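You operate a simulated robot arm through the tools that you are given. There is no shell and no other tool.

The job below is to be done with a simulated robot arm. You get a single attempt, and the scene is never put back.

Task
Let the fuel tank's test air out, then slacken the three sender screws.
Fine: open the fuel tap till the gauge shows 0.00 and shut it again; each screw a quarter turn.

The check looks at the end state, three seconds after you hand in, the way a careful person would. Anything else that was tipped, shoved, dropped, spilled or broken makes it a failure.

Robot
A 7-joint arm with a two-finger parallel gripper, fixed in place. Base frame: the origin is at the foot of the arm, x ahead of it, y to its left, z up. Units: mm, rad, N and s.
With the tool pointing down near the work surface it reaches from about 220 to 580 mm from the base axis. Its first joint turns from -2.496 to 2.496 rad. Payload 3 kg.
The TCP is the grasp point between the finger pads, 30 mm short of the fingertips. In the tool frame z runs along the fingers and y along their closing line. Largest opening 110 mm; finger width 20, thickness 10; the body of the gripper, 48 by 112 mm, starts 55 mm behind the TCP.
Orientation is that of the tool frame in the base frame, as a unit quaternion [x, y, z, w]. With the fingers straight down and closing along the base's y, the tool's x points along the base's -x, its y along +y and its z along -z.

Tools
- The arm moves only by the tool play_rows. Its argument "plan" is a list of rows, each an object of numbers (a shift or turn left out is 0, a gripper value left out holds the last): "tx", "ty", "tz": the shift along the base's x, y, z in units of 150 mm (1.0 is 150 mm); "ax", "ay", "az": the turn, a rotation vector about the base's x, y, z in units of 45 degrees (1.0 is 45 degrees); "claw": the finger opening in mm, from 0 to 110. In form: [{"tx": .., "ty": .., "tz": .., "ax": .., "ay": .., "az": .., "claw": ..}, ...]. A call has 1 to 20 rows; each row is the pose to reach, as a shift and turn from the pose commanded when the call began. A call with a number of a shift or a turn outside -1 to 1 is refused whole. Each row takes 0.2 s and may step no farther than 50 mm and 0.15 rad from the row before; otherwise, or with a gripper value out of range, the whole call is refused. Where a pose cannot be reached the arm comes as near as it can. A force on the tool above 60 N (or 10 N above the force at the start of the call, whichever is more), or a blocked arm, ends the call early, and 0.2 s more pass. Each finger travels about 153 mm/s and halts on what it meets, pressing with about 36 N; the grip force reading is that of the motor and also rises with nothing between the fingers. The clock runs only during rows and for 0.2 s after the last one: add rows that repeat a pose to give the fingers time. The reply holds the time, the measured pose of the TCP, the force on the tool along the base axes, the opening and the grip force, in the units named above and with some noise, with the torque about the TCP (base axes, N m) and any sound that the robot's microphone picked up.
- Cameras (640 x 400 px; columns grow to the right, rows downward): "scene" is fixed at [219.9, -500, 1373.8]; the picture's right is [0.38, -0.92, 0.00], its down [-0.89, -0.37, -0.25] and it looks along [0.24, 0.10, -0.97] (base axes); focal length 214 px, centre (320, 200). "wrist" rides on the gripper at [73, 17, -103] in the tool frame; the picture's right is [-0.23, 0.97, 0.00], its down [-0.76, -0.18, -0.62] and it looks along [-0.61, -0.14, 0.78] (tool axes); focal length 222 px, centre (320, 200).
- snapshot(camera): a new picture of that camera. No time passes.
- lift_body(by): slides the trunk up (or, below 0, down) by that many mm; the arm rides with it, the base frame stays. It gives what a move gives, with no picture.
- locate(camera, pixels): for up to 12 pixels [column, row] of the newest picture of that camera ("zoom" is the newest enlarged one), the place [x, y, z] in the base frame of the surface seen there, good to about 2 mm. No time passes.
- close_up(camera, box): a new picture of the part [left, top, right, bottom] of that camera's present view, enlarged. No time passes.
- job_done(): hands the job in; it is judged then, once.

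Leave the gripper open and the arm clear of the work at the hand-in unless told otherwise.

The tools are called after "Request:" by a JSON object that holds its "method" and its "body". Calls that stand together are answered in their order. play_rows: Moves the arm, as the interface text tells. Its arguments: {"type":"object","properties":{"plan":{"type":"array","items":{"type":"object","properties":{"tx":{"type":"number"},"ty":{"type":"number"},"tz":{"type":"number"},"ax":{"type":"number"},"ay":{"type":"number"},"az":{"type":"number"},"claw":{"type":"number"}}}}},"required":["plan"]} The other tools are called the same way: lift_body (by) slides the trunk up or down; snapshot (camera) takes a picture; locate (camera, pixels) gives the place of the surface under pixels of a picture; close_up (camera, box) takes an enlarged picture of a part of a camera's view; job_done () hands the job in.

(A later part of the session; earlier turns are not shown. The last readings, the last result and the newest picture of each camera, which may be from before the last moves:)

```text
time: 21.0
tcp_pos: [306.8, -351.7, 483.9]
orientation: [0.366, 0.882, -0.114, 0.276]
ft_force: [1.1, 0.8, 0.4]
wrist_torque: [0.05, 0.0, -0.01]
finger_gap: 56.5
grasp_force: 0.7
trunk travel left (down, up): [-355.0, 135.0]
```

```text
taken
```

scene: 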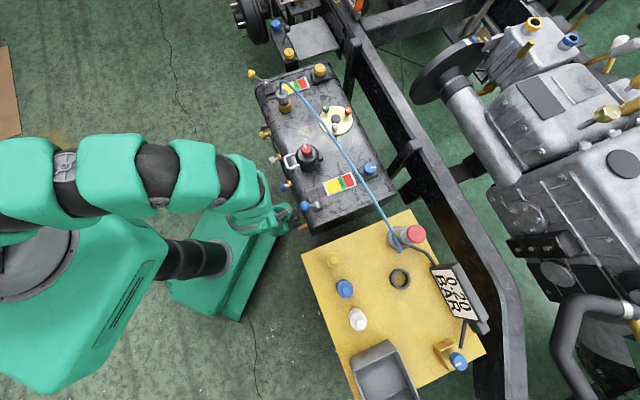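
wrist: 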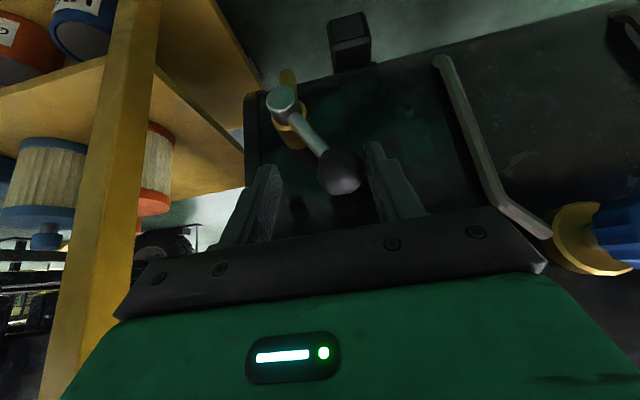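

The right finger is now just at the ball (gap 56.5, grip reading 0.7). I'll push 6 mm further.

Request:
{"method": "play_rows", "body": {"plan": [{"tx": -0.014, "ty": -0.014}, {"tx": -0.028, "ty": -0.028}, {"tx": -0.028, "ty": -0.028}]}}

Request:
{"method": "close_up", "body": {"camera": "wrist", "box": [230, 70, 430, 220]}}

Request:
{"method": "close_up", "body": {"camera": "scene", "box": [400, 240, 500, 340]}}

```text
time: 21.8
tcp_pos: [302.0, -355.0, 484.4]
orientation: [0.366, 0.881, -0.116, 0.276]
ft_force: [0.7, 0.8, -0.5]
wrist_torque: [-0.01, -0.02, -0.01]
finger_gap: 56.3
grasp_force: 0.5
trunk travel left (down, up): [-355.0, 135.0]
```

```text
2.67 times, centred on (330, 145) of wrist
```

zoom: 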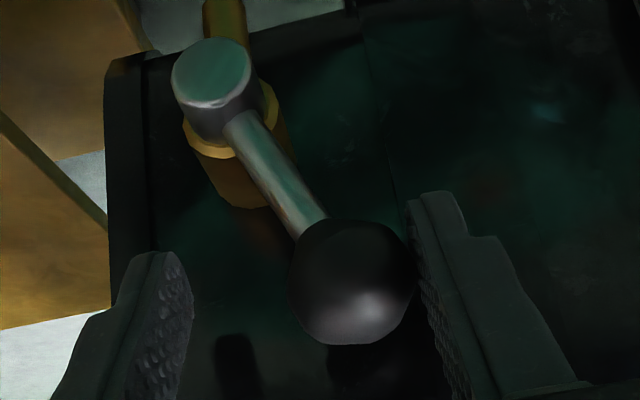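

```text
4.00 times, centred on (450, 290) of scene
```

zoom: 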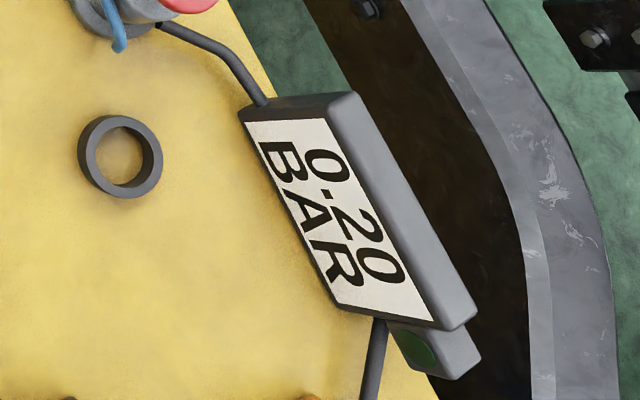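

The finger touches the ball with under 1 N. I'll measure whether the lever has moved.

Request:
{"method": "close_up", "body": {"camera": "wrist", "box": [230, 70, 430, 220]}}

Request:
{"method": "locate", "body": {"camera": "zoom", "pixels": [[210, 75], [350, 285], [275, 180], [250, 140], [310, 285], [390, 285]]}}

```text
2.67 times, centred on (330, 145) of wrist
```

zoom: 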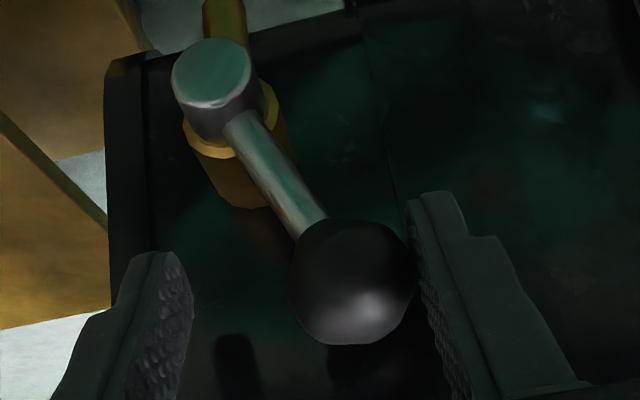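

```text
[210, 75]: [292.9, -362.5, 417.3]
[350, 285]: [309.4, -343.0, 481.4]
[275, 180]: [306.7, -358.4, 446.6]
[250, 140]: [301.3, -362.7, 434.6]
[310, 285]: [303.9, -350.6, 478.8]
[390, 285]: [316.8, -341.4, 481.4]
```

The rod has turned from about 54° to about 67°, so it moves freely this way. The gauge still shows 0.20. I'll push 12 mm further and look at the gauge.

Request:
{"method": "play_rows", "body": {"plan": [{"tx": -0.02, "ty": -0.02}, {"tx": -0.04, "ty": -0.04}, {"tx": -0.057, "ty": -0.057}, {"tx": -0.057, "ty": -0.057}]}}

Request:
{"method": "close_up", "body": {"camera": "scene", "box": [400, 240, 500, 340]}}

Request:
{"method": "close_up", "body": {"camera": "wrist", "box": [230, 70, 430, 220]}}

Request:
{"method": "locate", "body": {"camera": "zoom", "pixels": [[215, 75], [350, 285], [285, 180], [260, 140]]}}

```text
time: 22.8
tcp_pos: [293.7, -364.9, 484.2]
orientation: [0.365, 0.882, -0.115, 0.277]
ft_force: [0.6, 1.0, -0.2]
wrist_torque: [-0.01, -0.04, 0.02]
finger_gap: 56.1
grasp_force: 0.5
trunk travel left (down, up): [-355.0, 135.0]
```

```text
4.00 times, centred on (450, 290) of scene
```

zoom: 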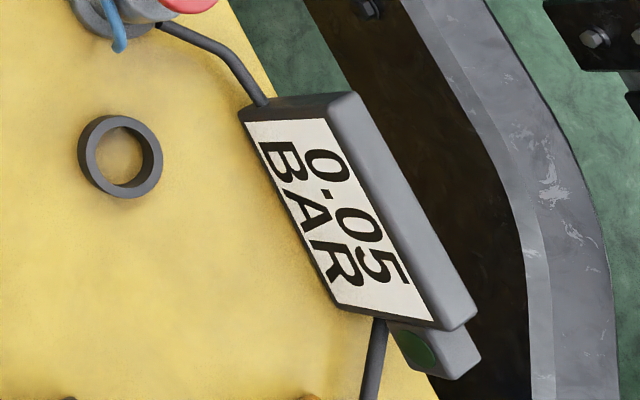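

```text
2.67 times, centred on (330, 145) of wrist
```

zoom: 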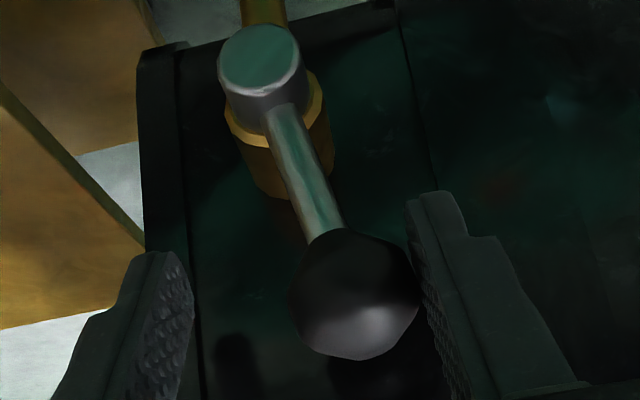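

```text
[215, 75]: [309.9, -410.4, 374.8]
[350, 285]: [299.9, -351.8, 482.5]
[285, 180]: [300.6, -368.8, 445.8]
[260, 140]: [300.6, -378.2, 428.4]
```

The gauge has fallen to 0.05, so the tap is open and air is leaving. I'll hold still about a second and read again.

Request:
{"method": "play_rows", "body": {"plan": [{"tx": 0}, {"tx": 0}, {"tx": 0}, {"tx": 0}, {"tx": 0}]}}

Request:
{"method": "close_up", "body": {"camera": "scene", "box": [400, 240, 500, 340]}}

```text
time: 24.0
tcp_pos: [295.4, -363.8, 484.1]
orientation: [0.365, 0.881, -0.115, 0.277]
ft_force: [0.0, 0.4, -0.5]
wrist_torque: [0.01, -0.03, 0.01]
finger_gap: 56.4
grasp_force: 0.3
trunk travel left (down, up): [-355.0, 135.0]
```

```text
4.00 times, centred on (450, 290) of scene
```

zoom: 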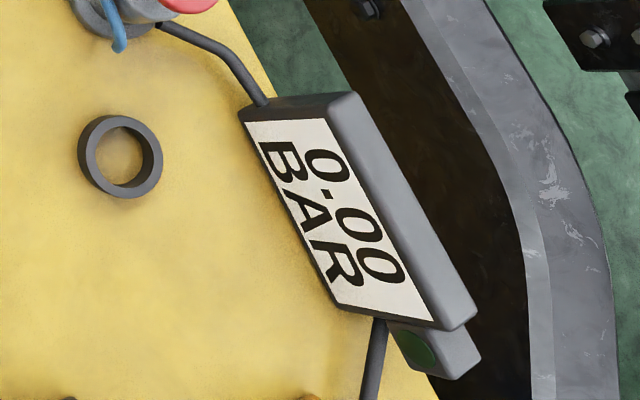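

The gauge shows 0.00. I'll wait another second to be sure the tank is fully down.

Request:
{"method": "play_rows", "body": {"plan": [{"tx": 0}, {"tx": 0}, {"tx": 0}, {"tx": 0}, {"tx": 0}, {"tx": 0}, {"tx": 0}]}}

Request:
{"method": "close_up", "body": {"camera": "scene", "box": [400, 240, 500, 340]}}

```text
time: 25.6
tcp_pos: [293.7, -363.9, 484.7]
orientation: [0.365, 0.881, -0.115, 0.277]
ft_force: [1.4, 1.1, 0.1]
wrist_torque: [0.03, 0.01, -0.03]
finger_gap: 56.3
grasp_force: 0.5
trunk travel left (down, up): [-355.0, 135.0]
```

```text
4.00 times, centred on (450, 290) of scene
```

zoom: 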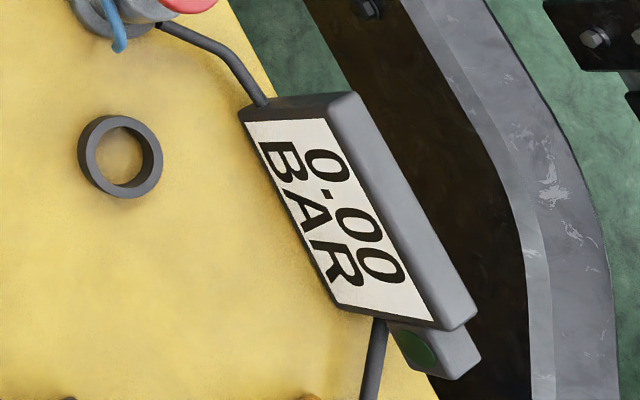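

Still 0.00. Now I shut the tap: move toward +a so the left finger picks up the ball and brings the lever back, 42 mm first.

Request:
{"method": "play_rows", "body": {"plan": [{"tx": 0.05, "ty": 0.05}, {"tx": 0.1, "ty": 0.1}, {"tx": 0.14, "ty": 0.14}, {"tx": 0.17, "ty": 0.17}, {"tx": 0.198, "ty": 0.198}, {"tx": 0.198, "ty": 0.198}]}}

Request:
{"method": "close_up", "body": {"camera": "wrist", "box": [210, 60, 410, 210]}}

Request:
{"method": "locate", "body": {"camera": "zoom", "pixels": [[165, 115], [215, 190], [265, 290], [190, 160], [240, 230]]}}

```text
time: 27.0
tcp_pos: [323.6, -334.8, 483.8]
orientation: [0.365, 0.881, -0.116, 0.278]
ft_force: [0.0, 0.5, -0.2]
wrist_torque: [0.02, -0.01, 0.02]
finger_gap: 56.1
grasp_force: 0.0
trunk travel left (down, up): [-355.0, 135.0]
```

```text
2.67 times, centred on (310, 135) of wrist
```

zoom: 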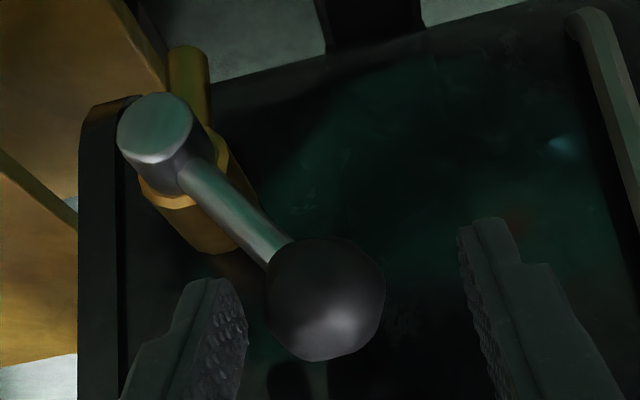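

```text
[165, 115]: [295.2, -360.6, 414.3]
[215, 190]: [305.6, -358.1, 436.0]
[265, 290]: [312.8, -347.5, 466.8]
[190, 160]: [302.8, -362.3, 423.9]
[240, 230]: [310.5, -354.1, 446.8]
```

The lever came back to about 60° (it started near 55°). I'll push a further 8 mm, gently, and feel for the stop.

Request:
{"method": "play_rows", "body": {"plan": [{"tx": 0.013, "ty": 0.013}, {"tx": 0.026, "ty": 0.026}, {"tx": 0.038, "ty": 0.038}, {"tx": 0.038, "ty": 0.038}]}}

Request:
{"method": "close_up", "body": {"camera": "wrist", "box": [210, 60, 410, 210]}}

Request:
{"method": "locate", "body": {"camera": "zoom", "pixels": [[140, 105], [200, 185], [225, 220], [180, 155], [310, 300]]}}

```text
time: 28.0
tcp_pos: [328.9, -330.6, 482.1]
orientation: [0.366, 0.881, -0.115, 0.277]
ft_force: [-4.6, -2.3, 1.2]
wrist_torque: [-0.12, 0.18, -0.1]
finger_gap: 58.4
grasp_force: 2.6
trunk travel left (down, up): [-355.0, 135.0]
```

```text
2.67 times, centred on (310, 135) of wrist
```

zoom: 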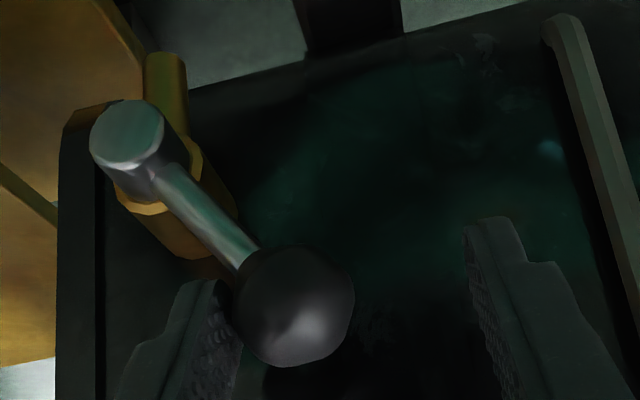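

```text
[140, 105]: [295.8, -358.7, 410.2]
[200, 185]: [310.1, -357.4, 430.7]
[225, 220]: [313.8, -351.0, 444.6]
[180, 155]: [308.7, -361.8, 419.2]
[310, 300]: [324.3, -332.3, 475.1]
```

The force rose to about 5 N, the finger is being pushed open (58.4), and the lever is back near 52–54°, so it's resting on its shut stop. I'll ease off toward -a, then slide back out along the tool axis.

Request:
{"method": "play_rows", "body": {"plan": [{"tx": -0.03, "ty": -0.03}, {"tx": -0.06, "ty": -0.06}, {"tx": -0.06, "ty": -0.06}]}}

Request:
{"method": "close_up", "body": {"camera": "wrist", "box": [210, 60, 410, 210]}}

Request:
{"method": "locate", "body": {"camera": "zoom", "pixels": [[165, 95], [230, 185], [255, 215], [200, 155], [340, 290]]}}

```text
time: 28.8
tcp_pos: [320.4, -338.4, 483.3]
orientation: [0.365, 0.881, -0.114, 0.278]
ft_force: [-0.9, 0.9, -0.3]
wrist_torque: [-0.02, -0.01, -0.03]
finger_gap: 56.2
grasp_force: 0.3
trunk travel left (down, up): [-355.0, 135.0]
```

```text
2.67 times, centred on (310, 135) of wrist
```

zoom: 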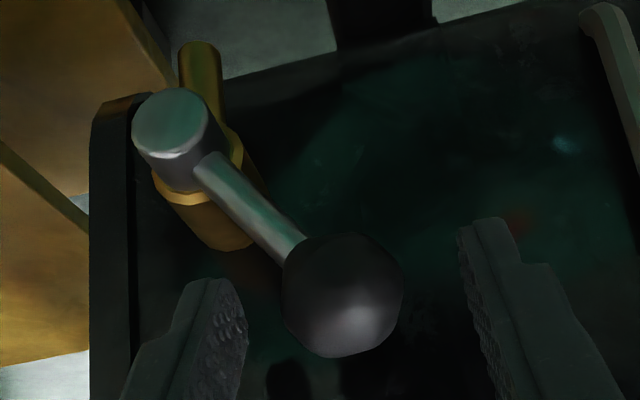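

```text
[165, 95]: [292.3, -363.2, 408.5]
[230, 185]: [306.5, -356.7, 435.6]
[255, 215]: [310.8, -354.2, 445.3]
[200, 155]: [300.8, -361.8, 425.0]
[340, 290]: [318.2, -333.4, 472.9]
```

The lever sits exactly where it was at the start: ball at (318,170), hub at (254,107), the same pixels as before from the same pose. The tap is shut. I'll retract along the tool axis.

Request:
{"method": "play_rows", "body": {"plan": [{"tx": -0.08, "ty": 0.076, "tz": 0.151}, {"tx": -0.157, "ty": 0.152, "tz": 0.302}, {"tx": -0.236, "ty": 0.228, "tz": 0.454}, {"tx": -0.314, "ty": 0.304, "tz": 0.605}, {"tx": -0.314, "ty": 0.304, "tz": 0.605}]}}

Request:
{"method": "close_up", "body": {"camera": "wrist", "box": [255, 60, 351, 120]}}

Request:
{"method": "close_up", "body": {"camera": "scene", "box": [400, 240, 500, 340]}}

```text
time: 30.0
tcp_pos: [272.4, -292.1, 574.8]
orientation: [0.365, 0.881, -0.115, 0.277]
ft_force: [0.8, -0.2, -0.6]
wrist_torque: [-0.03, 0.03, 0.0]
finger_gap: 56.1
grasp_force: 0.1
trunk travel left (down, up): [-355.0, 135.0]
```

```text
6.67 times, centred on (303, 90) of wrist
```

zoom: 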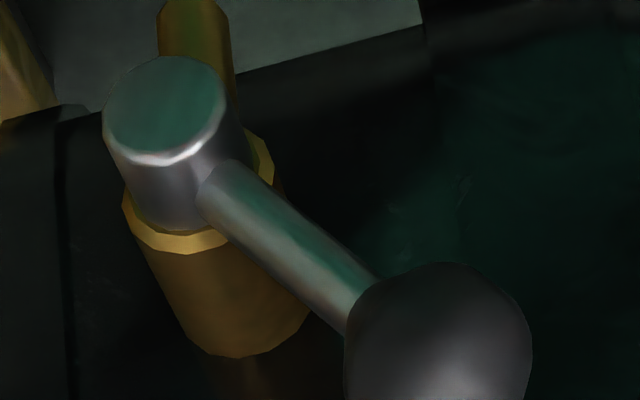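

```text
4.00 times, centred on (450, 290) of scene
```

zoom: 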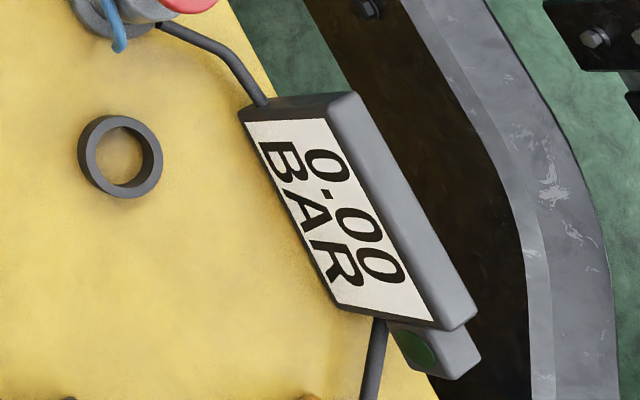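

The lever looks identical to its starting view and the gauge stays at 0.00, so the first half is done. Next come the sender screws. The blue hose arches over that area, so I'll map its height and the screws in the scene view before going there.

Request:
{"method": "close_up", "body": {"camera": "scene", "box": [270, 70, 430, 250]}}

Request:
{"method": "locate", "body": {"camera": "scene", "pixels": [[284, 82], [290, 83], [300, 94], [310, 107], [320, 123], [330, 137], [340, 152], [350, 167], [360, 182], [370, 197], [380, 214], [392, 234]]}}

```text
2.22 times, centred on (350, 160) of scene
```

zoom: 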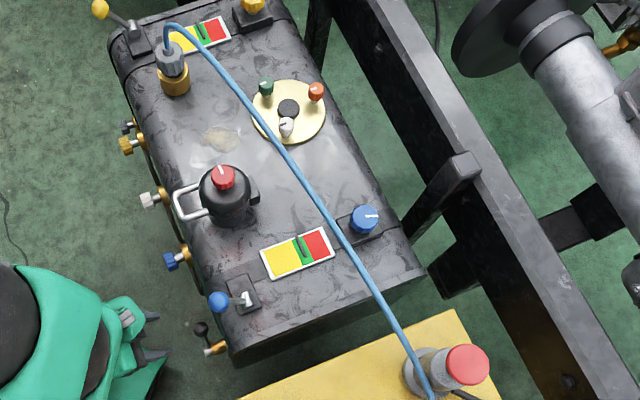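

```text
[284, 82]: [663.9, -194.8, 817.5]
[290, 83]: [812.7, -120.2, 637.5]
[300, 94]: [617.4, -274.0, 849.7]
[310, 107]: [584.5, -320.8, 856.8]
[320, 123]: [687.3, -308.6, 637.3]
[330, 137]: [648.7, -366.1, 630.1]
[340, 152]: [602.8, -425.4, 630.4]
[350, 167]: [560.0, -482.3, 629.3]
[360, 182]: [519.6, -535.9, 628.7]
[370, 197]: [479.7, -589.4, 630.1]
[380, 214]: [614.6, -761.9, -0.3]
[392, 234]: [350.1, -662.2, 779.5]
```

The hose peaks at about z 860 and runs in plan roughly 100 mm on the robot side of the white screw, so I must pass above it and keep the arm off it. I'll untilt, go back up outside the tank, then cross high.

Request:
{"method": "play_rows", "body": {"plan": [{"tz": 0.2, "ax": 0.11, "ay": 0.11}, {"tz": 0.4, "ax": 0.22, "ay": 0.22}, {"tz": 0.6, "ax": 0.33, "ay": 0.33}, {"tz": 0.8, "ax": 0.44, "ay": 0.44}, {"tz": 1.0, "ax": 0.55, "ay": 0.55}, {"tz": 1.0, "ax": 0.55, "ay": 0.55}]}}

Request:
{"method": "play_rows", "body": {"plan": [{"tz": 0.3}, {"tz": 0.6}, {"tz": 0.9}, {"tz": 1.0}]}}

```text
time: 31.4
tcp_pos: [273.6, -292.1, 724.3]
orientation: [0.383, 0.924, 0.001, -0.001]
ft_force: [0.4, -0.4, -0.5]
wrist_torque: [-0.02, 0.0, 0.0]
finger_gap: 56.1
grasp_force: 0.1
trunk travel left (down, up): [-355.0, 135.0]
```

```text
time: 32.4
tcp_pos: [273.3, -290.7, 874.0]
orientation: [0.382, 0.924, 0.0, -0.002]
ft_force: [-0.5, -1.1, 0.1]
wrist_torque: [-0.01, -0.04, 0.02]
finger_gap: 56.2
grasp_force: 0.1
trunk travel left (down, up): [-355.0, 135.0]
```

At z 874 and clear of everything. Next: up to about 970, then out over the tank.

Request:
{"method": "play_rows", "body": {"plan": [{"tz": 0.3}, {"tz": 0.6}, {"tx": 0.25, "ty": 0.0, "tz": 0.65}, {"tx": 0.5, "ty": 0.0, "tz": 0.65}, {"tx": 0.75, "ty": -0.03, "tz": 0.65}, {"tx": 1.0, "ty": -0.06, "tz": 0.65}, {"tx": 1.0, "ty": -0.06, "tz": 0.65}]}}

Request:
{"method": "play_rows", "body": {"plan": [{"tx": 0.25, "ty": -0.02}, {"tx": 0.5, "ty": -0.04}, {"tx": 0.75, "ty": -0.06}, {"tx": 1.0, "ty": -0.08}, {"tx": 1.0, "ty": -0.08}]}}

Request:
{"method": "snapshot", "body": {"camera": "scene"}}

Request:
{"method": "snapshot", "body": {"camera": "wrist"}}

```text
time: 34.0
tcp_pos: [424.9, -300.7, 970.9]
orientation: [0.383, 0.924, -0.001, -0.002]
ft_force: [-0.8, -0.1, -0.1]
wrist_torque: [0.01, 0.01, 0.03]
finger_gap: 55.8
grasp_force: 0.1
trunk travel left (down, up): [-355.0, 135.0]
```

```text
time: 35.2
tcp_pos: [575.1, -313.7, 971.7]
orientation: [0.383, 0.924, -0.001, -0.001]
ft_force: [0.1, -0.9, 0.7]
wrist_torque: [-0.01, 0.01, 0.01]
finger_gap: 55.9
grasp_force: 0.1
trunk travel left (down, up): [-355.0, 135.0]
```

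```text
taken
```

scene: 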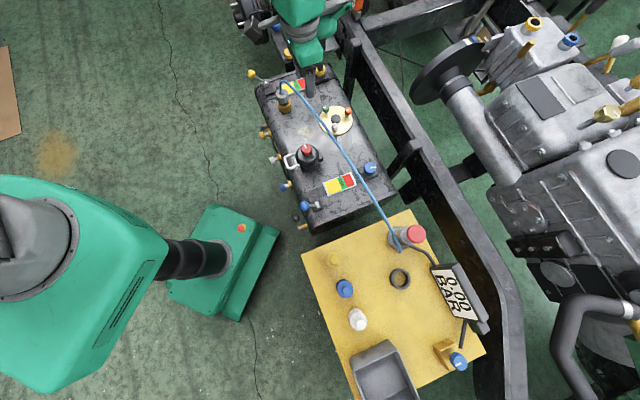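

```text
taken
```

wrist: 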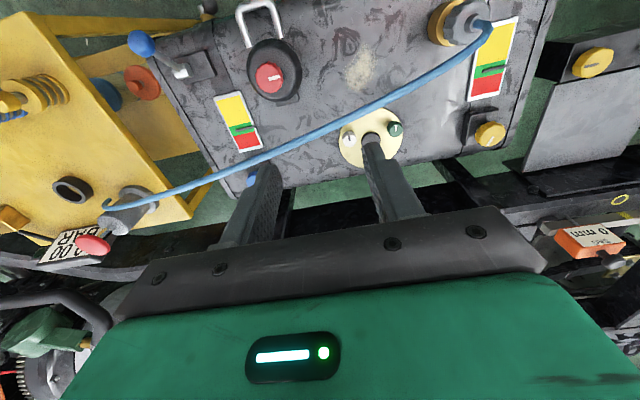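

Good overhead view. The sender plate is at (370,135) in the wrist view. I'll record the screws' starting index marks in enlarged pictures and measure their positions.

Request:
{"method": "close_up", "body": {"camera": "wrist", "box": [325, 100, 421, 160]}}

Request:
{"method": "close_up", "body": {"camera": "scene", "box": [312, 95, 360, 125]}}

Request:
{"method": "locate", "body": {"camera": "zoom", "pixels": [[140, 130], [240, 250], [310, 380], [335, 330], [440, 160], [400, 200], [300, 300]]}}

```text
6.67 times, centred on (373, 130) of wrist
```

zoom: 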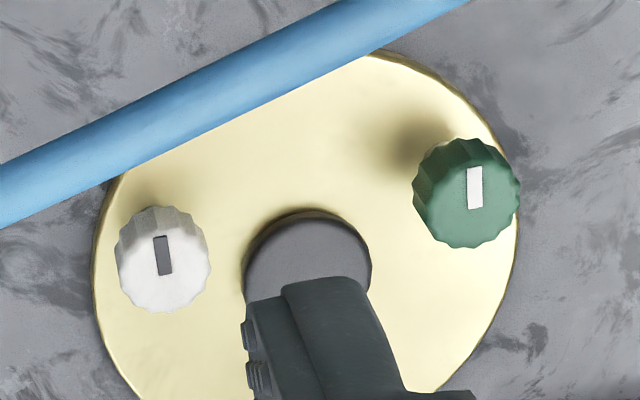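

```text
13.33 times, centred on (336, 110) of scene
```

zoom: 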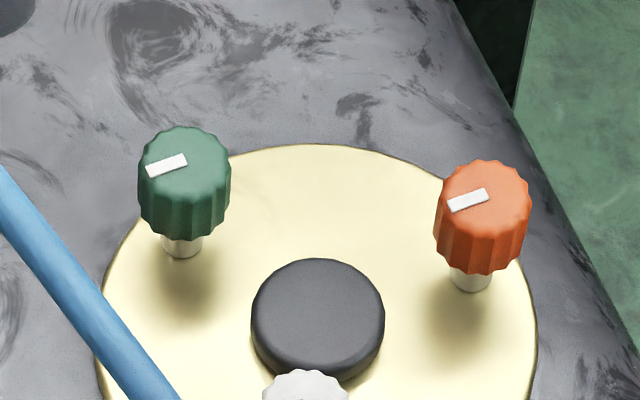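

```text
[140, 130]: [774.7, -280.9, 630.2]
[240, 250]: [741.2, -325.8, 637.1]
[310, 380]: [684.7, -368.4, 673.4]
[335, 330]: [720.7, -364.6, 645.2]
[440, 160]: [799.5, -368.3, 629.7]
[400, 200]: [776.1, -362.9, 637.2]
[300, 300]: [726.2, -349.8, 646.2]
```

All three index marks point toward +n (the robot side of the tank), and slackening is counter-clockwise from above. I'll measure the head tops precisely.

Request:
{"method": "locate", "body": {"camera": "zoom", "pixels": [[188, 150], [188, 172], [150, 150], [222, 150], [490, 185], [490, 205], [455, 185], [520, 185], [182, 245], [470, 280]]}}

Request:
{"method": "close_up", "body": {"camera": "scene", "box": [312, 110, 360, 140]}}

Request:
{"method": "locate", "body": {"camera": "zoom", "pixels": [[305, 195], [305, 180], [305, 215], [275, 195], [335, 195], [300, 270], [320, 120]]}}

```text
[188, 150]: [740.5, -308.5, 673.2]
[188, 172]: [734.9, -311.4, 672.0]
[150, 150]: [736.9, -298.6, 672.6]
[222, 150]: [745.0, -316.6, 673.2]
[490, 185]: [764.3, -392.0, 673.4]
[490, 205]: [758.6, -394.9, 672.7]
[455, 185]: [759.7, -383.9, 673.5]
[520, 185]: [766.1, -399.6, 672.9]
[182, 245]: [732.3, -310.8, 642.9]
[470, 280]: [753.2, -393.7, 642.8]
```

```text
13.33 times, centred on (336, 125) of scene
```

zoom: 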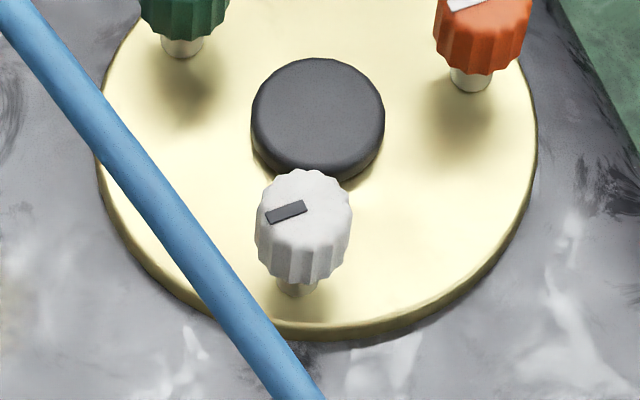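

```text
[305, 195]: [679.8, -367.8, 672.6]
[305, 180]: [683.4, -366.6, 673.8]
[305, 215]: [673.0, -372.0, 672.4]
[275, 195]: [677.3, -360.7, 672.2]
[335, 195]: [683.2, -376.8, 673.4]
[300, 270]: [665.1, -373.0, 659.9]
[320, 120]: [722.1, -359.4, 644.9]
```

Screw centres: green about (738,-309), orange about (761,-392), white about (677,-370), with head tops at z 673 and heads about 24 mm across. Now I'll measure how much of the wrist hangs below the forearm, to see whether it clears the hose when I go down.

Request:
{"method": "close_up", "body": {"camera": "scene", "box": [230, 0, 390, 100]}}

Request:
{"method": "locate", "body": {"camera": "zoom", "pixels": [[320, 30], [320, 100], [300, 150], [300, 200], [360, 200], [320, 250], [250, 60], [400, 60], [330, 340], [310, 300], [280, 260], [350, 260]]}}

```text
4.00 times, centred on (310, 50) of scene
```

zoom: 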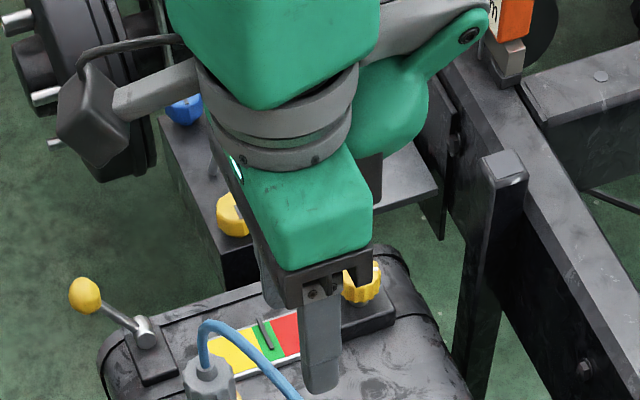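

```text
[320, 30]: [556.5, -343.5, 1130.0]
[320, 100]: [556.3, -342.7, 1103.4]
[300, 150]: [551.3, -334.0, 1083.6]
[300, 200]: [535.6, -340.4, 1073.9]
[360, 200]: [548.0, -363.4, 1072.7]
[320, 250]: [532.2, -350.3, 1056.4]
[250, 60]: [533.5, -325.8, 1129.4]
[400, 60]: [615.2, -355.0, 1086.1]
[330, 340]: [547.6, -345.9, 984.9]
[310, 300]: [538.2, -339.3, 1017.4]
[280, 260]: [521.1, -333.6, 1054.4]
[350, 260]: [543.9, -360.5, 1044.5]
```

The hand and flange reach about 160 mm above the TCP, so over the screws they'd end near z 845, just under the hose's height and 100 mm beside it. Next I'll find out how far out the arm reaches while staying high (z 970) above everything.

Request:
{"method": "play_rows", "body": {"plan": [{"tx": 0.25, "ty": -0.1}, {"tx": 0.5, "ty": -0.2}, {"tx": 0.68, "ty": -0.375}, {"tx": 0.68, "ty": -0.375}]}}

```text
time: 36.2
tcp_pos: [676.5, -370.4, 971.5]
orientation: [0.383, 0.924, 0.0, -0.002]
ft_force: [0.4, -0.6, -1.0]
wrist_torque: [0.02, 0.02, 0.01]
finger_gap: 55.9
grasp_force: 0.1
trunk travel left (down, up): [-355.0, 135.0]
```

White's position is reachable at this height. Now I'll test out to orange's (761,-392), still at z 970.

Request:
{"method": "play_rows", "body": {"plan": [{"tx": 0.28, "ty": -0.07}, {"tx": 0.563, "ty": -0.144}, {"tx": 0.563, "ty": -0.144}]}}

Request:
{"method": "snapshot", "body": {"camera": "scene"}}

Request:
{"method": "snapshot", "body": {"camera": "wrist"}}

```text
time: 37.0
tcp_pos: [697.1, -374.7, 971.3]
orientation: [0.382, 0.924, 0.001, 0.0]
ft_force: [0.4, -0.4, 0.1]
wrist_torque: [-0.02, 0.01, -0.02]
finger_gap: 56.2
grasp_force: 0.1
out of reach, approached as far as the arm can: row 1, 2, 3
trunk travel left (down, up): [-355.0, 135.0]
```

```text
taken
```

scene: 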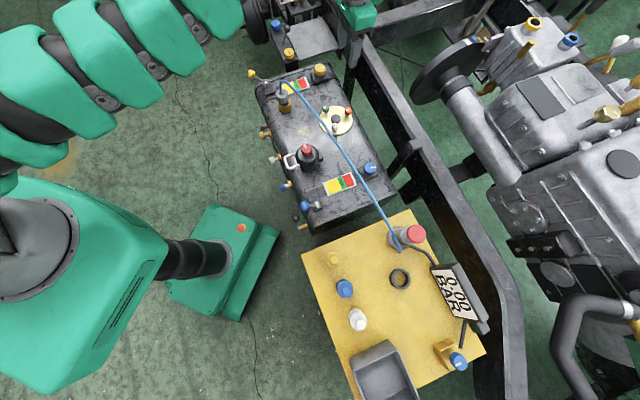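

```text
taken
```

wrist: 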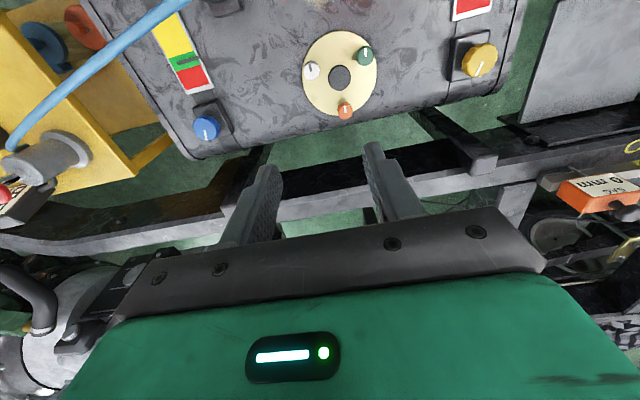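

The vertical tool stops at r ≈ 791, so white is within range while green (r 800) and orange (r 856) need an outward tilt and better trunk height. The hose sits right where the wrist would be, so I need the real shape of the wrist. I'll enlarge near the top edge of the scene view, where the hand is now.

Request:
{"method": "close_up", "body": {"camera": "scene", "box": [240, 0, 440, 30]}}

Request:
{"method": "close_up", "body": {"camera": "scene", "box": [0, 0, 300, 150]}}

Request:
{"method": "close_up", "body": {"camera": "scene", "box": [312, 95, 360, 125]}}

```text
3.20 times, centred on (340, 15) of scene
```

zoom: 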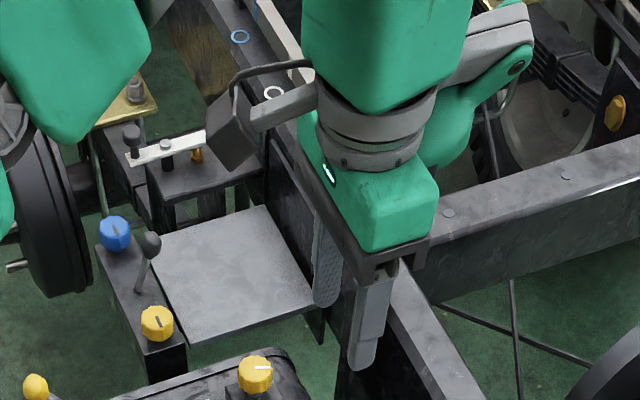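

```text
2.13 times, centred on (150, 75) of scene
```

zoom: 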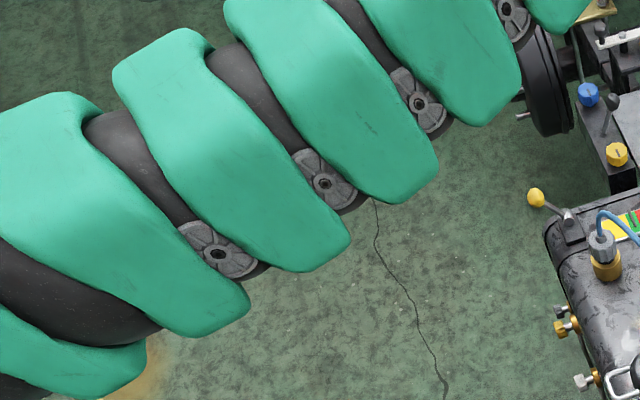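

```text
13.33 times, centred on (336, 110) of scene
```

zoom: 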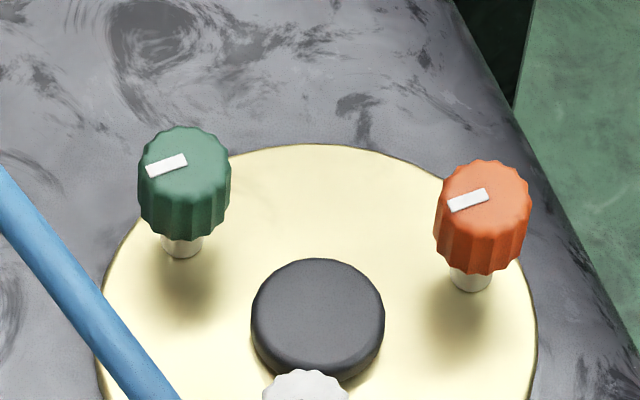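

The arm is beefy, about 110 mm thick. To plan around the hose I need the link layout above the flange, so I'll look past the top edge of the scene view.

Request:
{"method": "close_up", "body": {"camera": "scene", "box": [150, 0, 470, 4]}}

Request:
{"method": "locate", "body": {"camera": "zoom", "pixels": [[320, 100], [320, 150], [320, 200], [400, 200], [410, 160], [380, 60], [300, 40], [450, 120], [250, 100], [150, 150], [410, 100], [480, 160]]}}

```text
2.00 times, centred on (310, 2) of scene
```

zoom: 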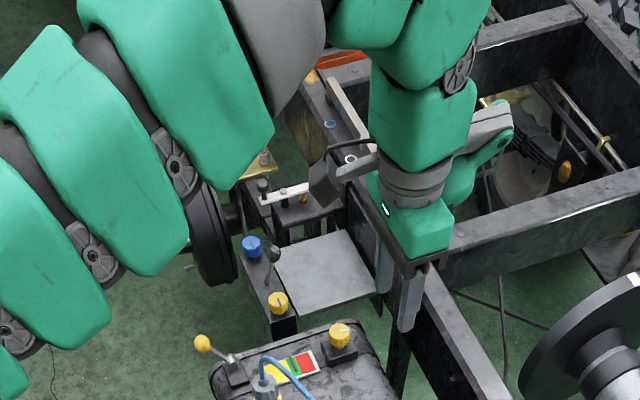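

```text
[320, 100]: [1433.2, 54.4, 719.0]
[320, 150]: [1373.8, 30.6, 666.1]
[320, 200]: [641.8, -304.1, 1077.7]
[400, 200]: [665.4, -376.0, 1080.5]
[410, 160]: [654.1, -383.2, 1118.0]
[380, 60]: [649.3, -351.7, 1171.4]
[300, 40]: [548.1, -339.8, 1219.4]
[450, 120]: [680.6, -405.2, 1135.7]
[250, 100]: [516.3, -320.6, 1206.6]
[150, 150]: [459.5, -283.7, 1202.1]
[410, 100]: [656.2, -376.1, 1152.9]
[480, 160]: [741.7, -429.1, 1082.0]
```

Now the layout is clear. The wrist joint is straight above the tool axis, about 240 mm over the TCP, and the forearm is about 110 mm thick. With the fingertips at z 657 the wrist centre sits near z 925, so the forearm passes above the hose (top about 862). The camera bracket mustn't face the hose when I descend.

Plan for white: near-vertical tool, camera turned to the far side. I'll step back over white first.

Request:
{"method": "play_rows", "body": {"plan": [{"tx": -0.134, "ty": 0.034, "az": -0.18, "claw": 50}, {"tx": -0.134, "ty": 0.034, "az": -0.36}, {"tx": -0.134, "ty": 0.034, "az": -0.54}, {"tx": -0.134, "ty": 0.034, "az": -0.72}, {"tx": -0.134, "ty": 0.034, "az": -0.9}, {"tx": -0.134, "ty": 0.034, "az": -1.0}]}}

Request:
{"method": "play_rows", "body": {"plan": [{"az": -0.18}, {"az": -0.36}, {"az": -0.54}, {"az": -0.72}, {"az": -0.9}, {"az": -1.0}]}}

```text
time: 38.4
tcp_pos: [678.2, -368.5, 973.2]
orientation: [0.708, 0.707, 0.0, -0.001]
ft_force: [-0.3, 0.5, -0.7]
wrist_torque: [0.0, 0.0, 0.02]
finger_gap: 49.8
grasp_force: 0.0
trunk travel left (down, up): [-355.0, 135.0]
```

```text
time: 39.8
tcp_pos: [676.3, -369.5, 973.1]
orientation: [0.924, 0.382, 0.0, -0.001]
ft_force: [0.1, -0.1, 0.3]
wrist_torque: [0.01, 0.01, 0.02]
finger_gap: 49.8
grasp_force: 0.1
trunk travel left (down, up): [-355.0, 135.0]
```

The wrist turns that far without trouble. I'll take it to -150° and check the wrist view before descending.

Request:
{"method": "play_rows", "body": {"plan": [{"az": -0.17}, {"az": -0.333}, {"az": -0.333}]}}

Request:
{"method": "snapshot", "body": {"camera": "wrist"}}

Request:
{"method": "close_up", "body": {"camera": "scene", "box": [150, 0, 470, 4]}}

```text
time: 40.6
tcp_pos: [676.9, -369.3, 971.0]
orientation: [0.966, 0.257, 0.001, -0.001]
ft_force: [-0.1, -0.4, -0.3]
wrist_torque: [0.0, 0.01, 0.01]
finger_gap: 50.4
grasp_force: 0.0
trunk travel left (down, up): [-355.0, 135.0]
```

```text
taken
```

wrist: 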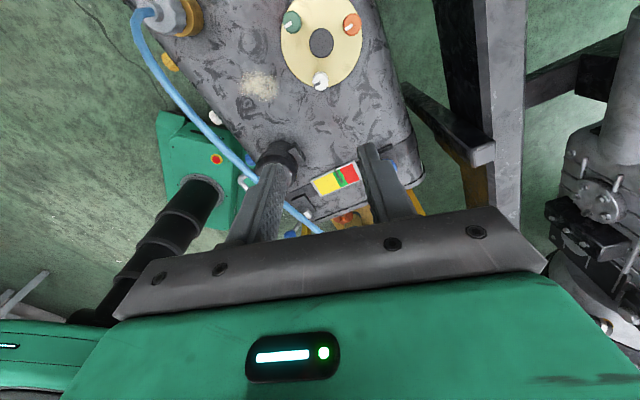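

```text
2.00 times, centred on (310, 2) of scene
```

zoom: 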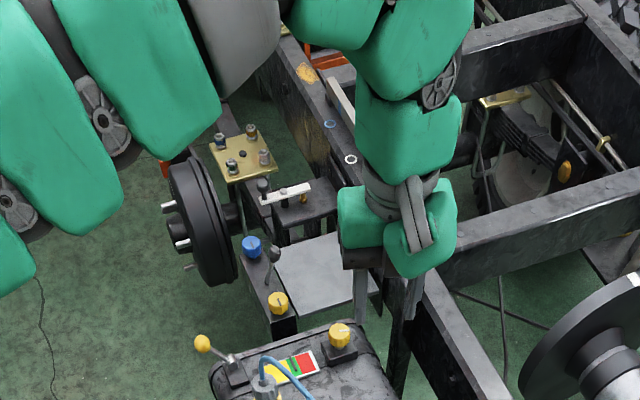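

The camera and bracket now face away from the hose. I'll lower the trunk 40 mm for reach, then go down in stages over white.

Request:
{"method": "lift_body", "body": {"by": -40}}

Request:
{"method": "play_rows", "body": {"plan": [{"tz": -0.2}, {"tz": -0.4}, {"tz": -0.6}, {"tz": -0.6}]}}

Request:
{"method": "close_up", "body": {"camera": "scene", "box": [200, 0, 420, 137]}}

```text
time: 41.4
tcp_pos: [677.7, -370.0, 933.0]
orientation: [0.966, 0.259, 0.001, 0.0]
ft_force: [-0.5, 0.2, -0.1]
wrist_torque: [0.05, -0.02, 0.02]
finger_gap: 50.0
grasp_force: 0.1
trunk travel left (down, up): [-315.0, 175.0]
```

```text
time: 42.4
tcp_pos: [677.8, -369.0, 841.8]
orientation: [0.966, 0.259, 0.0, 0.0]
ft_force: [0.1, -0.6, -0.3]
wrist_torque: [0.02, 0.02, -0.01]
finger_gap: 50.0
grasp_force: 0.1
trunk travel left (down, up): [-315.0, 175.0]
```

```text
2.91 times, centred on (310, 68) of scene
```

zoom: 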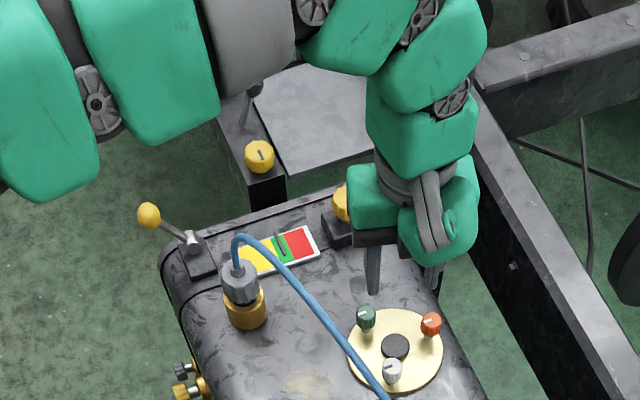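

At z 842 and in reach. I'll measure the forearm and wrist heights here to predict the hose clearance lower down.

Request:
{"method": "locate", "body": {"camera": "zoom", "pixels": [[350, 30], [350, 65], [250, 40], [250, 85], [170, 60], [170, 130], [430, 50], [425, 100], [425, 140], [400, 170], [440, 215], [310, 60]]}}

```text
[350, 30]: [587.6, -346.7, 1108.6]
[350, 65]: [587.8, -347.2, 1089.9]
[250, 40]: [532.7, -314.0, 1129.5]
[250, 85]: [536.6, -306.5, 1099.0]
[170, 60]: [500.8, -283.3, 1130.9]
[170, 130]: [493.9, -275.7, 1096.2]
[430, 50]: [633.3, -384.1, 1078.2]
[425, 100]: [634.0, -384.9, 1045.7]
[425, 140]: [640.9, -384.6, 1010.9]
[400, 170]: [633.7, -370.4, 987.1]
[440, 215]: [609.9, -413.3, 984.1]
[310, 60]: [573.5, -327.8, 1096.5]
```

The forearm rises steeply from the wrist (centre about z 1135 where the hose passes, with the TCP at 842), so there's plenty of room over the hose. Continue down to z 745.

Request:
{"method": "play_rows", "body": {"plan": [{"tz": -0.2}, {"tz": -0.4}, {"tz": -0.645}, {"tz": -0.645}]}}

Request:
{"method": "snapshot", "body": {"camera": "wrist"}}

Request:
{"method": "close_up", "body": {"camera": "scene", "box": [230, 20, 420, 140]}}

```text
time: 43.4
tcp_pos: [677.1, -368.2, 746.5]
orientation: [0.966, 0.259, 0.001, 0.0]
ft_force: [0.6, 0.4, 0.2]
wrist_torque: [0.0, 0.01, 0.0]
finger_gap: 50.2
grasp_force: 0.0
trunk travel left (down, up): [-315.0, 175.0]
```

```text
taken
```

wrist: 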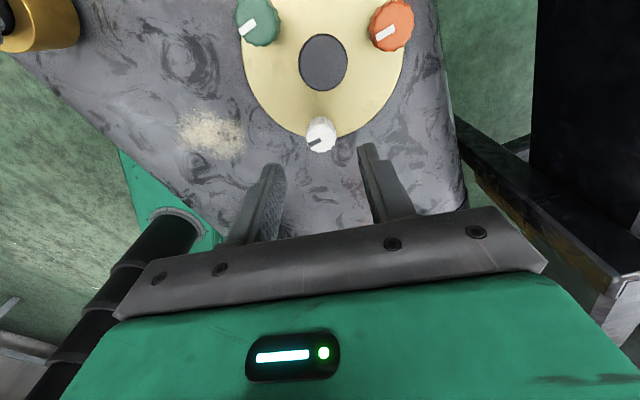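

```text
3.33 times, centred on (325, 80) of scene
```

zoom: 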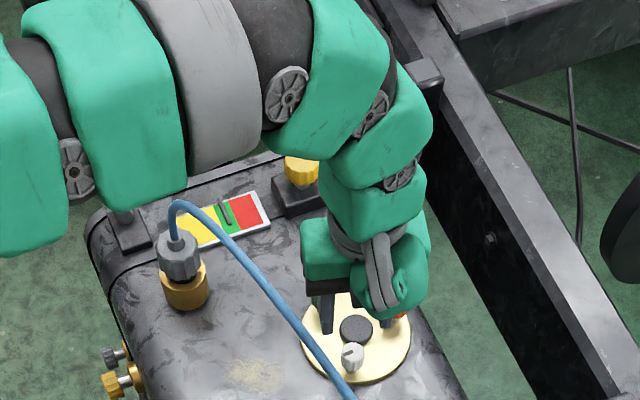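

Good: white (320,133) lies ahead between the fingers. I'll measure it precisely from this close view.

Request:
{"method": "close_up", "body": {"camera": "wrist", "box": [280, 100, 360, 150]}}

Request:
{"method": "locate", "body": {"camera": "zoom", "pixels": [[320, 235], [320, 330], [210, 270], [420, 270], [320, 200], [260, 310], [380, 310], [330, 275]]}}

```text
8.00 times, centred on (320, 125) of wrist
```

zoom: 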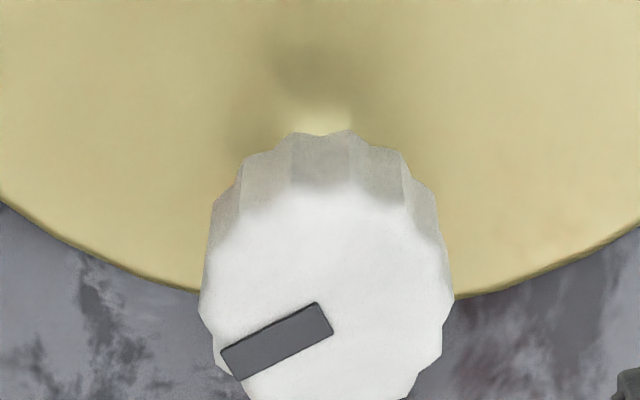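

```text
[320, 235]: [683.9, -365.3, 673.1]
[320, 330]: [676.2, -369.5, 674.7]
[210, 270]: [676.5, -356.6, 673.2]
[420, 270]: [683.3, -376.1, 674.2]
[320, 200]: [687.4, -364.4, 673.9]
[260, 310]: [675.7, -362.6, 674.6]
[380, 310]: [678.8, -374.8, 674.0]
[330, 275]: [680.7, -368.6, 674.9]
```

White's centre is (678,-369.5), top z 674. The fingers are open 50 mm around the 24 mm head. Go down to TCP z 688 (fingertips 658, clear of the plate at 637).

Request:
{"method": "play_rows", "body": {"plan": [{"tx": 0.006, "ty": -0.008, "tz": -0.13}, {"tx": 0.006, "ty": -0.008, "tz": -0.26}, {"tx": 0.006, "ty": -0.008, "tz": -0.39}, {"tx": 0.006, "ty": -0.008, "tz": -0.39}]}}

Request:
{"method": "snapshot", "body": {"camera": "wrist"}}

Request:
{"method": "close_up", "body": {"camera": "scene", "box": [270, 50, 400, 140]}}

```text
time: 44.4
tcp_pos: [678.2, -370.5, 686.2]
orientation: [0.966, 0.259, 0.0, -0.001]
ft_force: [0.5, 0.1, 0.8]
wrist_torque: [0.02, -0.04, 0.01]
finger_gap: 50.1
grasp_force: 0.0
trunk travel left (down, up): [-315.0, 175.0]
```

```text
taken
```

wrist: 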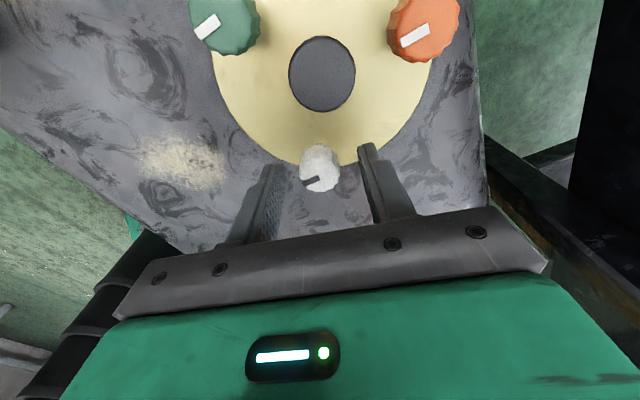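

```text
4.44 times, centred on (335, 95) of scene
```

zoom: 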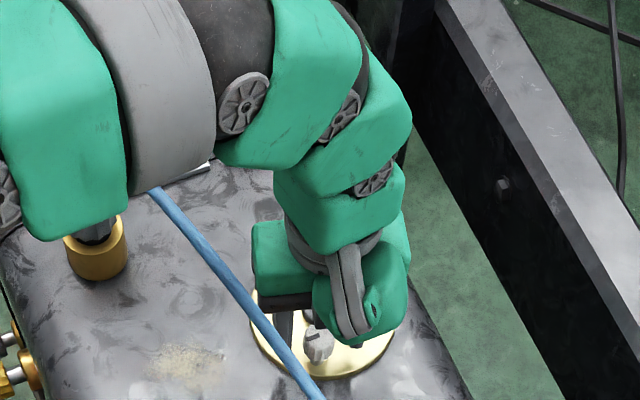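

Clear all round. Close on white's head.

Request:
{"method": "play_rows", "body": {"plan": [{"claw": 36}, {"claw": 28}, {"claw": 18}, {"claw": 18}, {"claw": 18}]}}

Request:
{"method": "close_up", "body": {"camera": "wrist", "box": [240, 110, 400, 210]}}

```text
time: 45.6
tcp_pos: [676.4, -368.4, 687.1]
orientation: [0.966, 0.259, -0.001, -0.001]
ft_force: [-7.2, 8.9, -2.7]
wrist_torque: [-0.16, 0.1, -0.01]
finger_gap: 25.3
grasp_force: 44.7
trunk travel left (down, up): [-315.0, 175.0]
```

```text
4.00 times, centred on (320, 160) of wrist
```

zoom: 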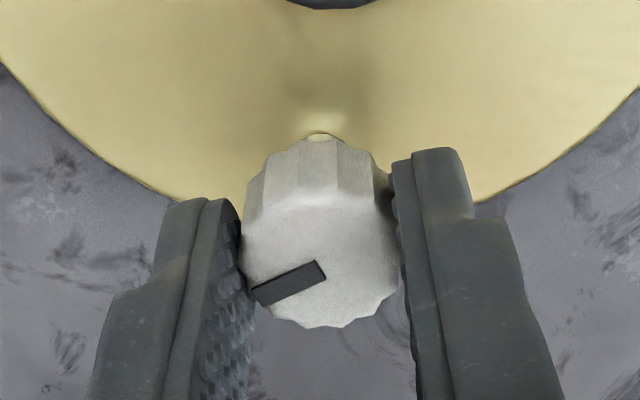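

Gripped at 25.3 mm, with an 11 N side force, so the head is about 2 mm toward (-x,+y) from my axis. I'll shift the axis there and turn 45° counter-clockwise.

Request:
{"method": "play_rows", "body": {"plan": [{"tx": -0.012, "ty": 0.014}, {"tx": -0.012, "ty": 0.014, "az": 0.167}, {"tx": -0.012, "ty": 0.014, "az": 0.333}, {"tx": -0.012, "ty": 0.014, "az": 0.5}, {"tx": -0.012, "ty": 0.014, "az": 0.667}, {"tx": -0.012, "ty": 0.014, "az": 0.833}, {"tx": -0.012, "ty": 0.014, "az": 1.0}, {"tx": -0.012, "ty": 0.014, "az": 1.0}]}}

Request:
{"method": "close_up", "body": {"camera": "wrist", "box": [240, 110, 400, 210]}}

Request:
{"method": "close_up", "body": {"camera": "scene", "box": [300, 90, 370, 140]}}

```text
time: 47.4
tcp_pos: [676.0, -368.8, 686.1]
orientation: [0.793, 0.61, 0.0, 0.0]
ft_force: [7.5, -10.7, 3.6]
wrist_torque: [-0.2, -0.55, 0.08]
finger_gap: 25.6
grasp_force: 45.0
trunk travel left (down, up): [-315.0, 175.0]
```

```text
4.00 times, centred on (320, 160) of wrist
```

zoom: 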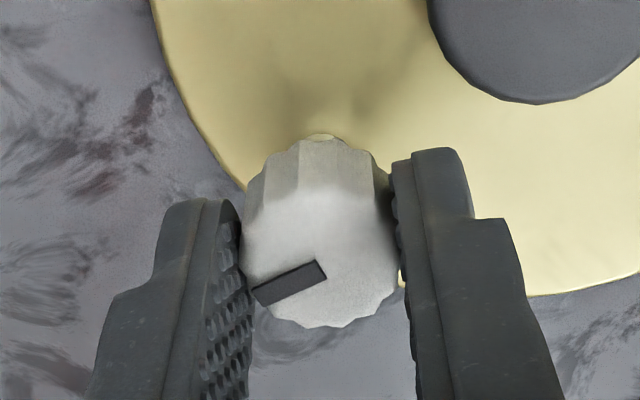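

```text
8.00 times, centred on (335, 115) of scene
```

zoom: 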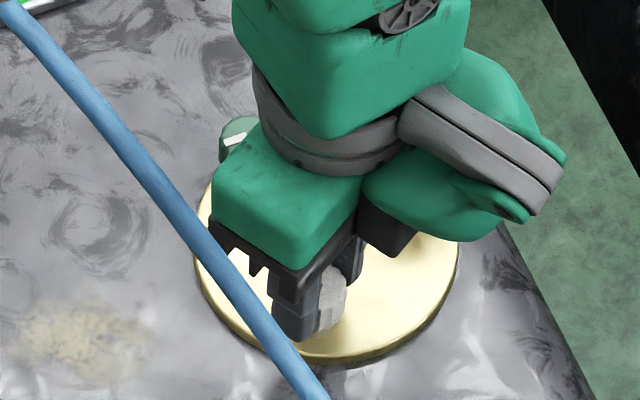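

The knob turns with the fingers (mark unchanged in the wrist view), and the reverse side force says I overcorrected. I'll shift back half and turn the second 45°.

Request:
{"method": "play_rows", "body": {"plan": [{"tx": 0.006, "ty": -0.008}, {"tx": 0.006, "ty": -0.008, "az": 0.167}, {"tx": 0.006, "ty": -0.008, "az": 0.333}, {"tx": 0.006, "ty": -0.008, "az": 0.5}, {"tx": 0.006, "ty": -0.008, "az": 0.667}, {"tx": 0.006, "ty": -0.008, "az": 0.833}, {"tx": 0.006, "ty": -0.008, "az": 1.0}, {"tx": 0.006, "ty": -0.008, "az": 1.0}]}}

Request:
{"method": "close_up", "body": {"camera": "wrist", "box": [240, 110, 400, 210]}}

Request:
{"method": "close_up", "body": {"camera": "scene", "box": [300, 90, 370, 140]}}

```text
time: 49.2
tcp_pos: [676.0, -367.9, 687.9]
orientation: [0.499, 0.866, 0.0, -0.002]
ft_force: [-12.6, 6.0, 4.6]
wrist_torque: [1.02, 0.35, -0.02]
finger_gap: 25.6
grasp_force: 44.8
trunk travel left (down, up): [-315.0, 175.0]
```

```text
4.00 times, centred on (320, 160) of wrist
```

zoom: 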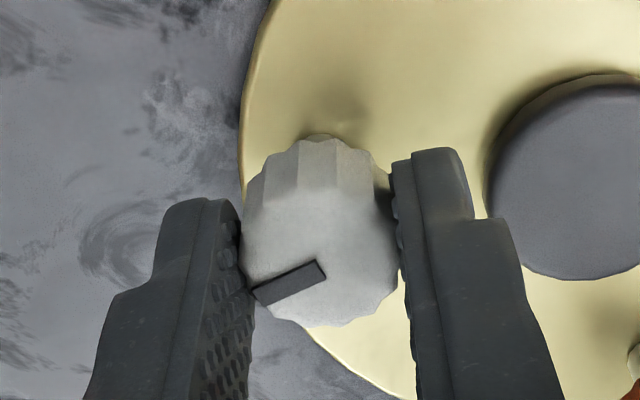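

```text
8.00 times, centred on (335, 115) of scene
```

zoom: 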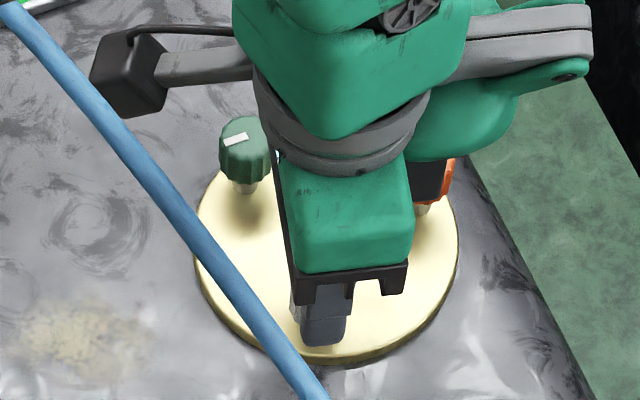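

White has turned 90° with the tool. Release it.

Request:
{"method": "play_rows", "body": {"plan": [{"claw": 32}, {"claw": 44}, {"claw": 50}, {"claw": 50}]}}

Request:
{"method": "close_up", "body": {"camera": "wrist", "box": [240, 110, 400, 210]}}

```text
time: 50.2
tcp_pos: [677.5, -369.3, 685.8]
orientation: [0.499, 0.866, -0.001, -0.001]
ft_force: [0.2, 0.7, -0.1]
wrist_torque: [0.03, -0.02, 0.03]
finger_gap: 50.0
grasp_force: 0.1
trunk travel left (down, up): [-315.0, 175.0]
```

```text
4.00 times, centred on (320, 160) of wrist
```

zoom: 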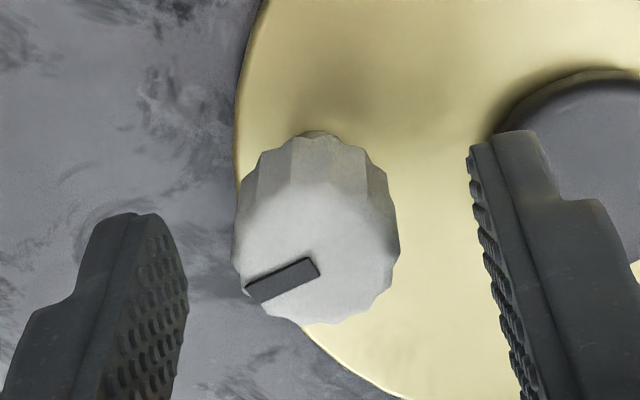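

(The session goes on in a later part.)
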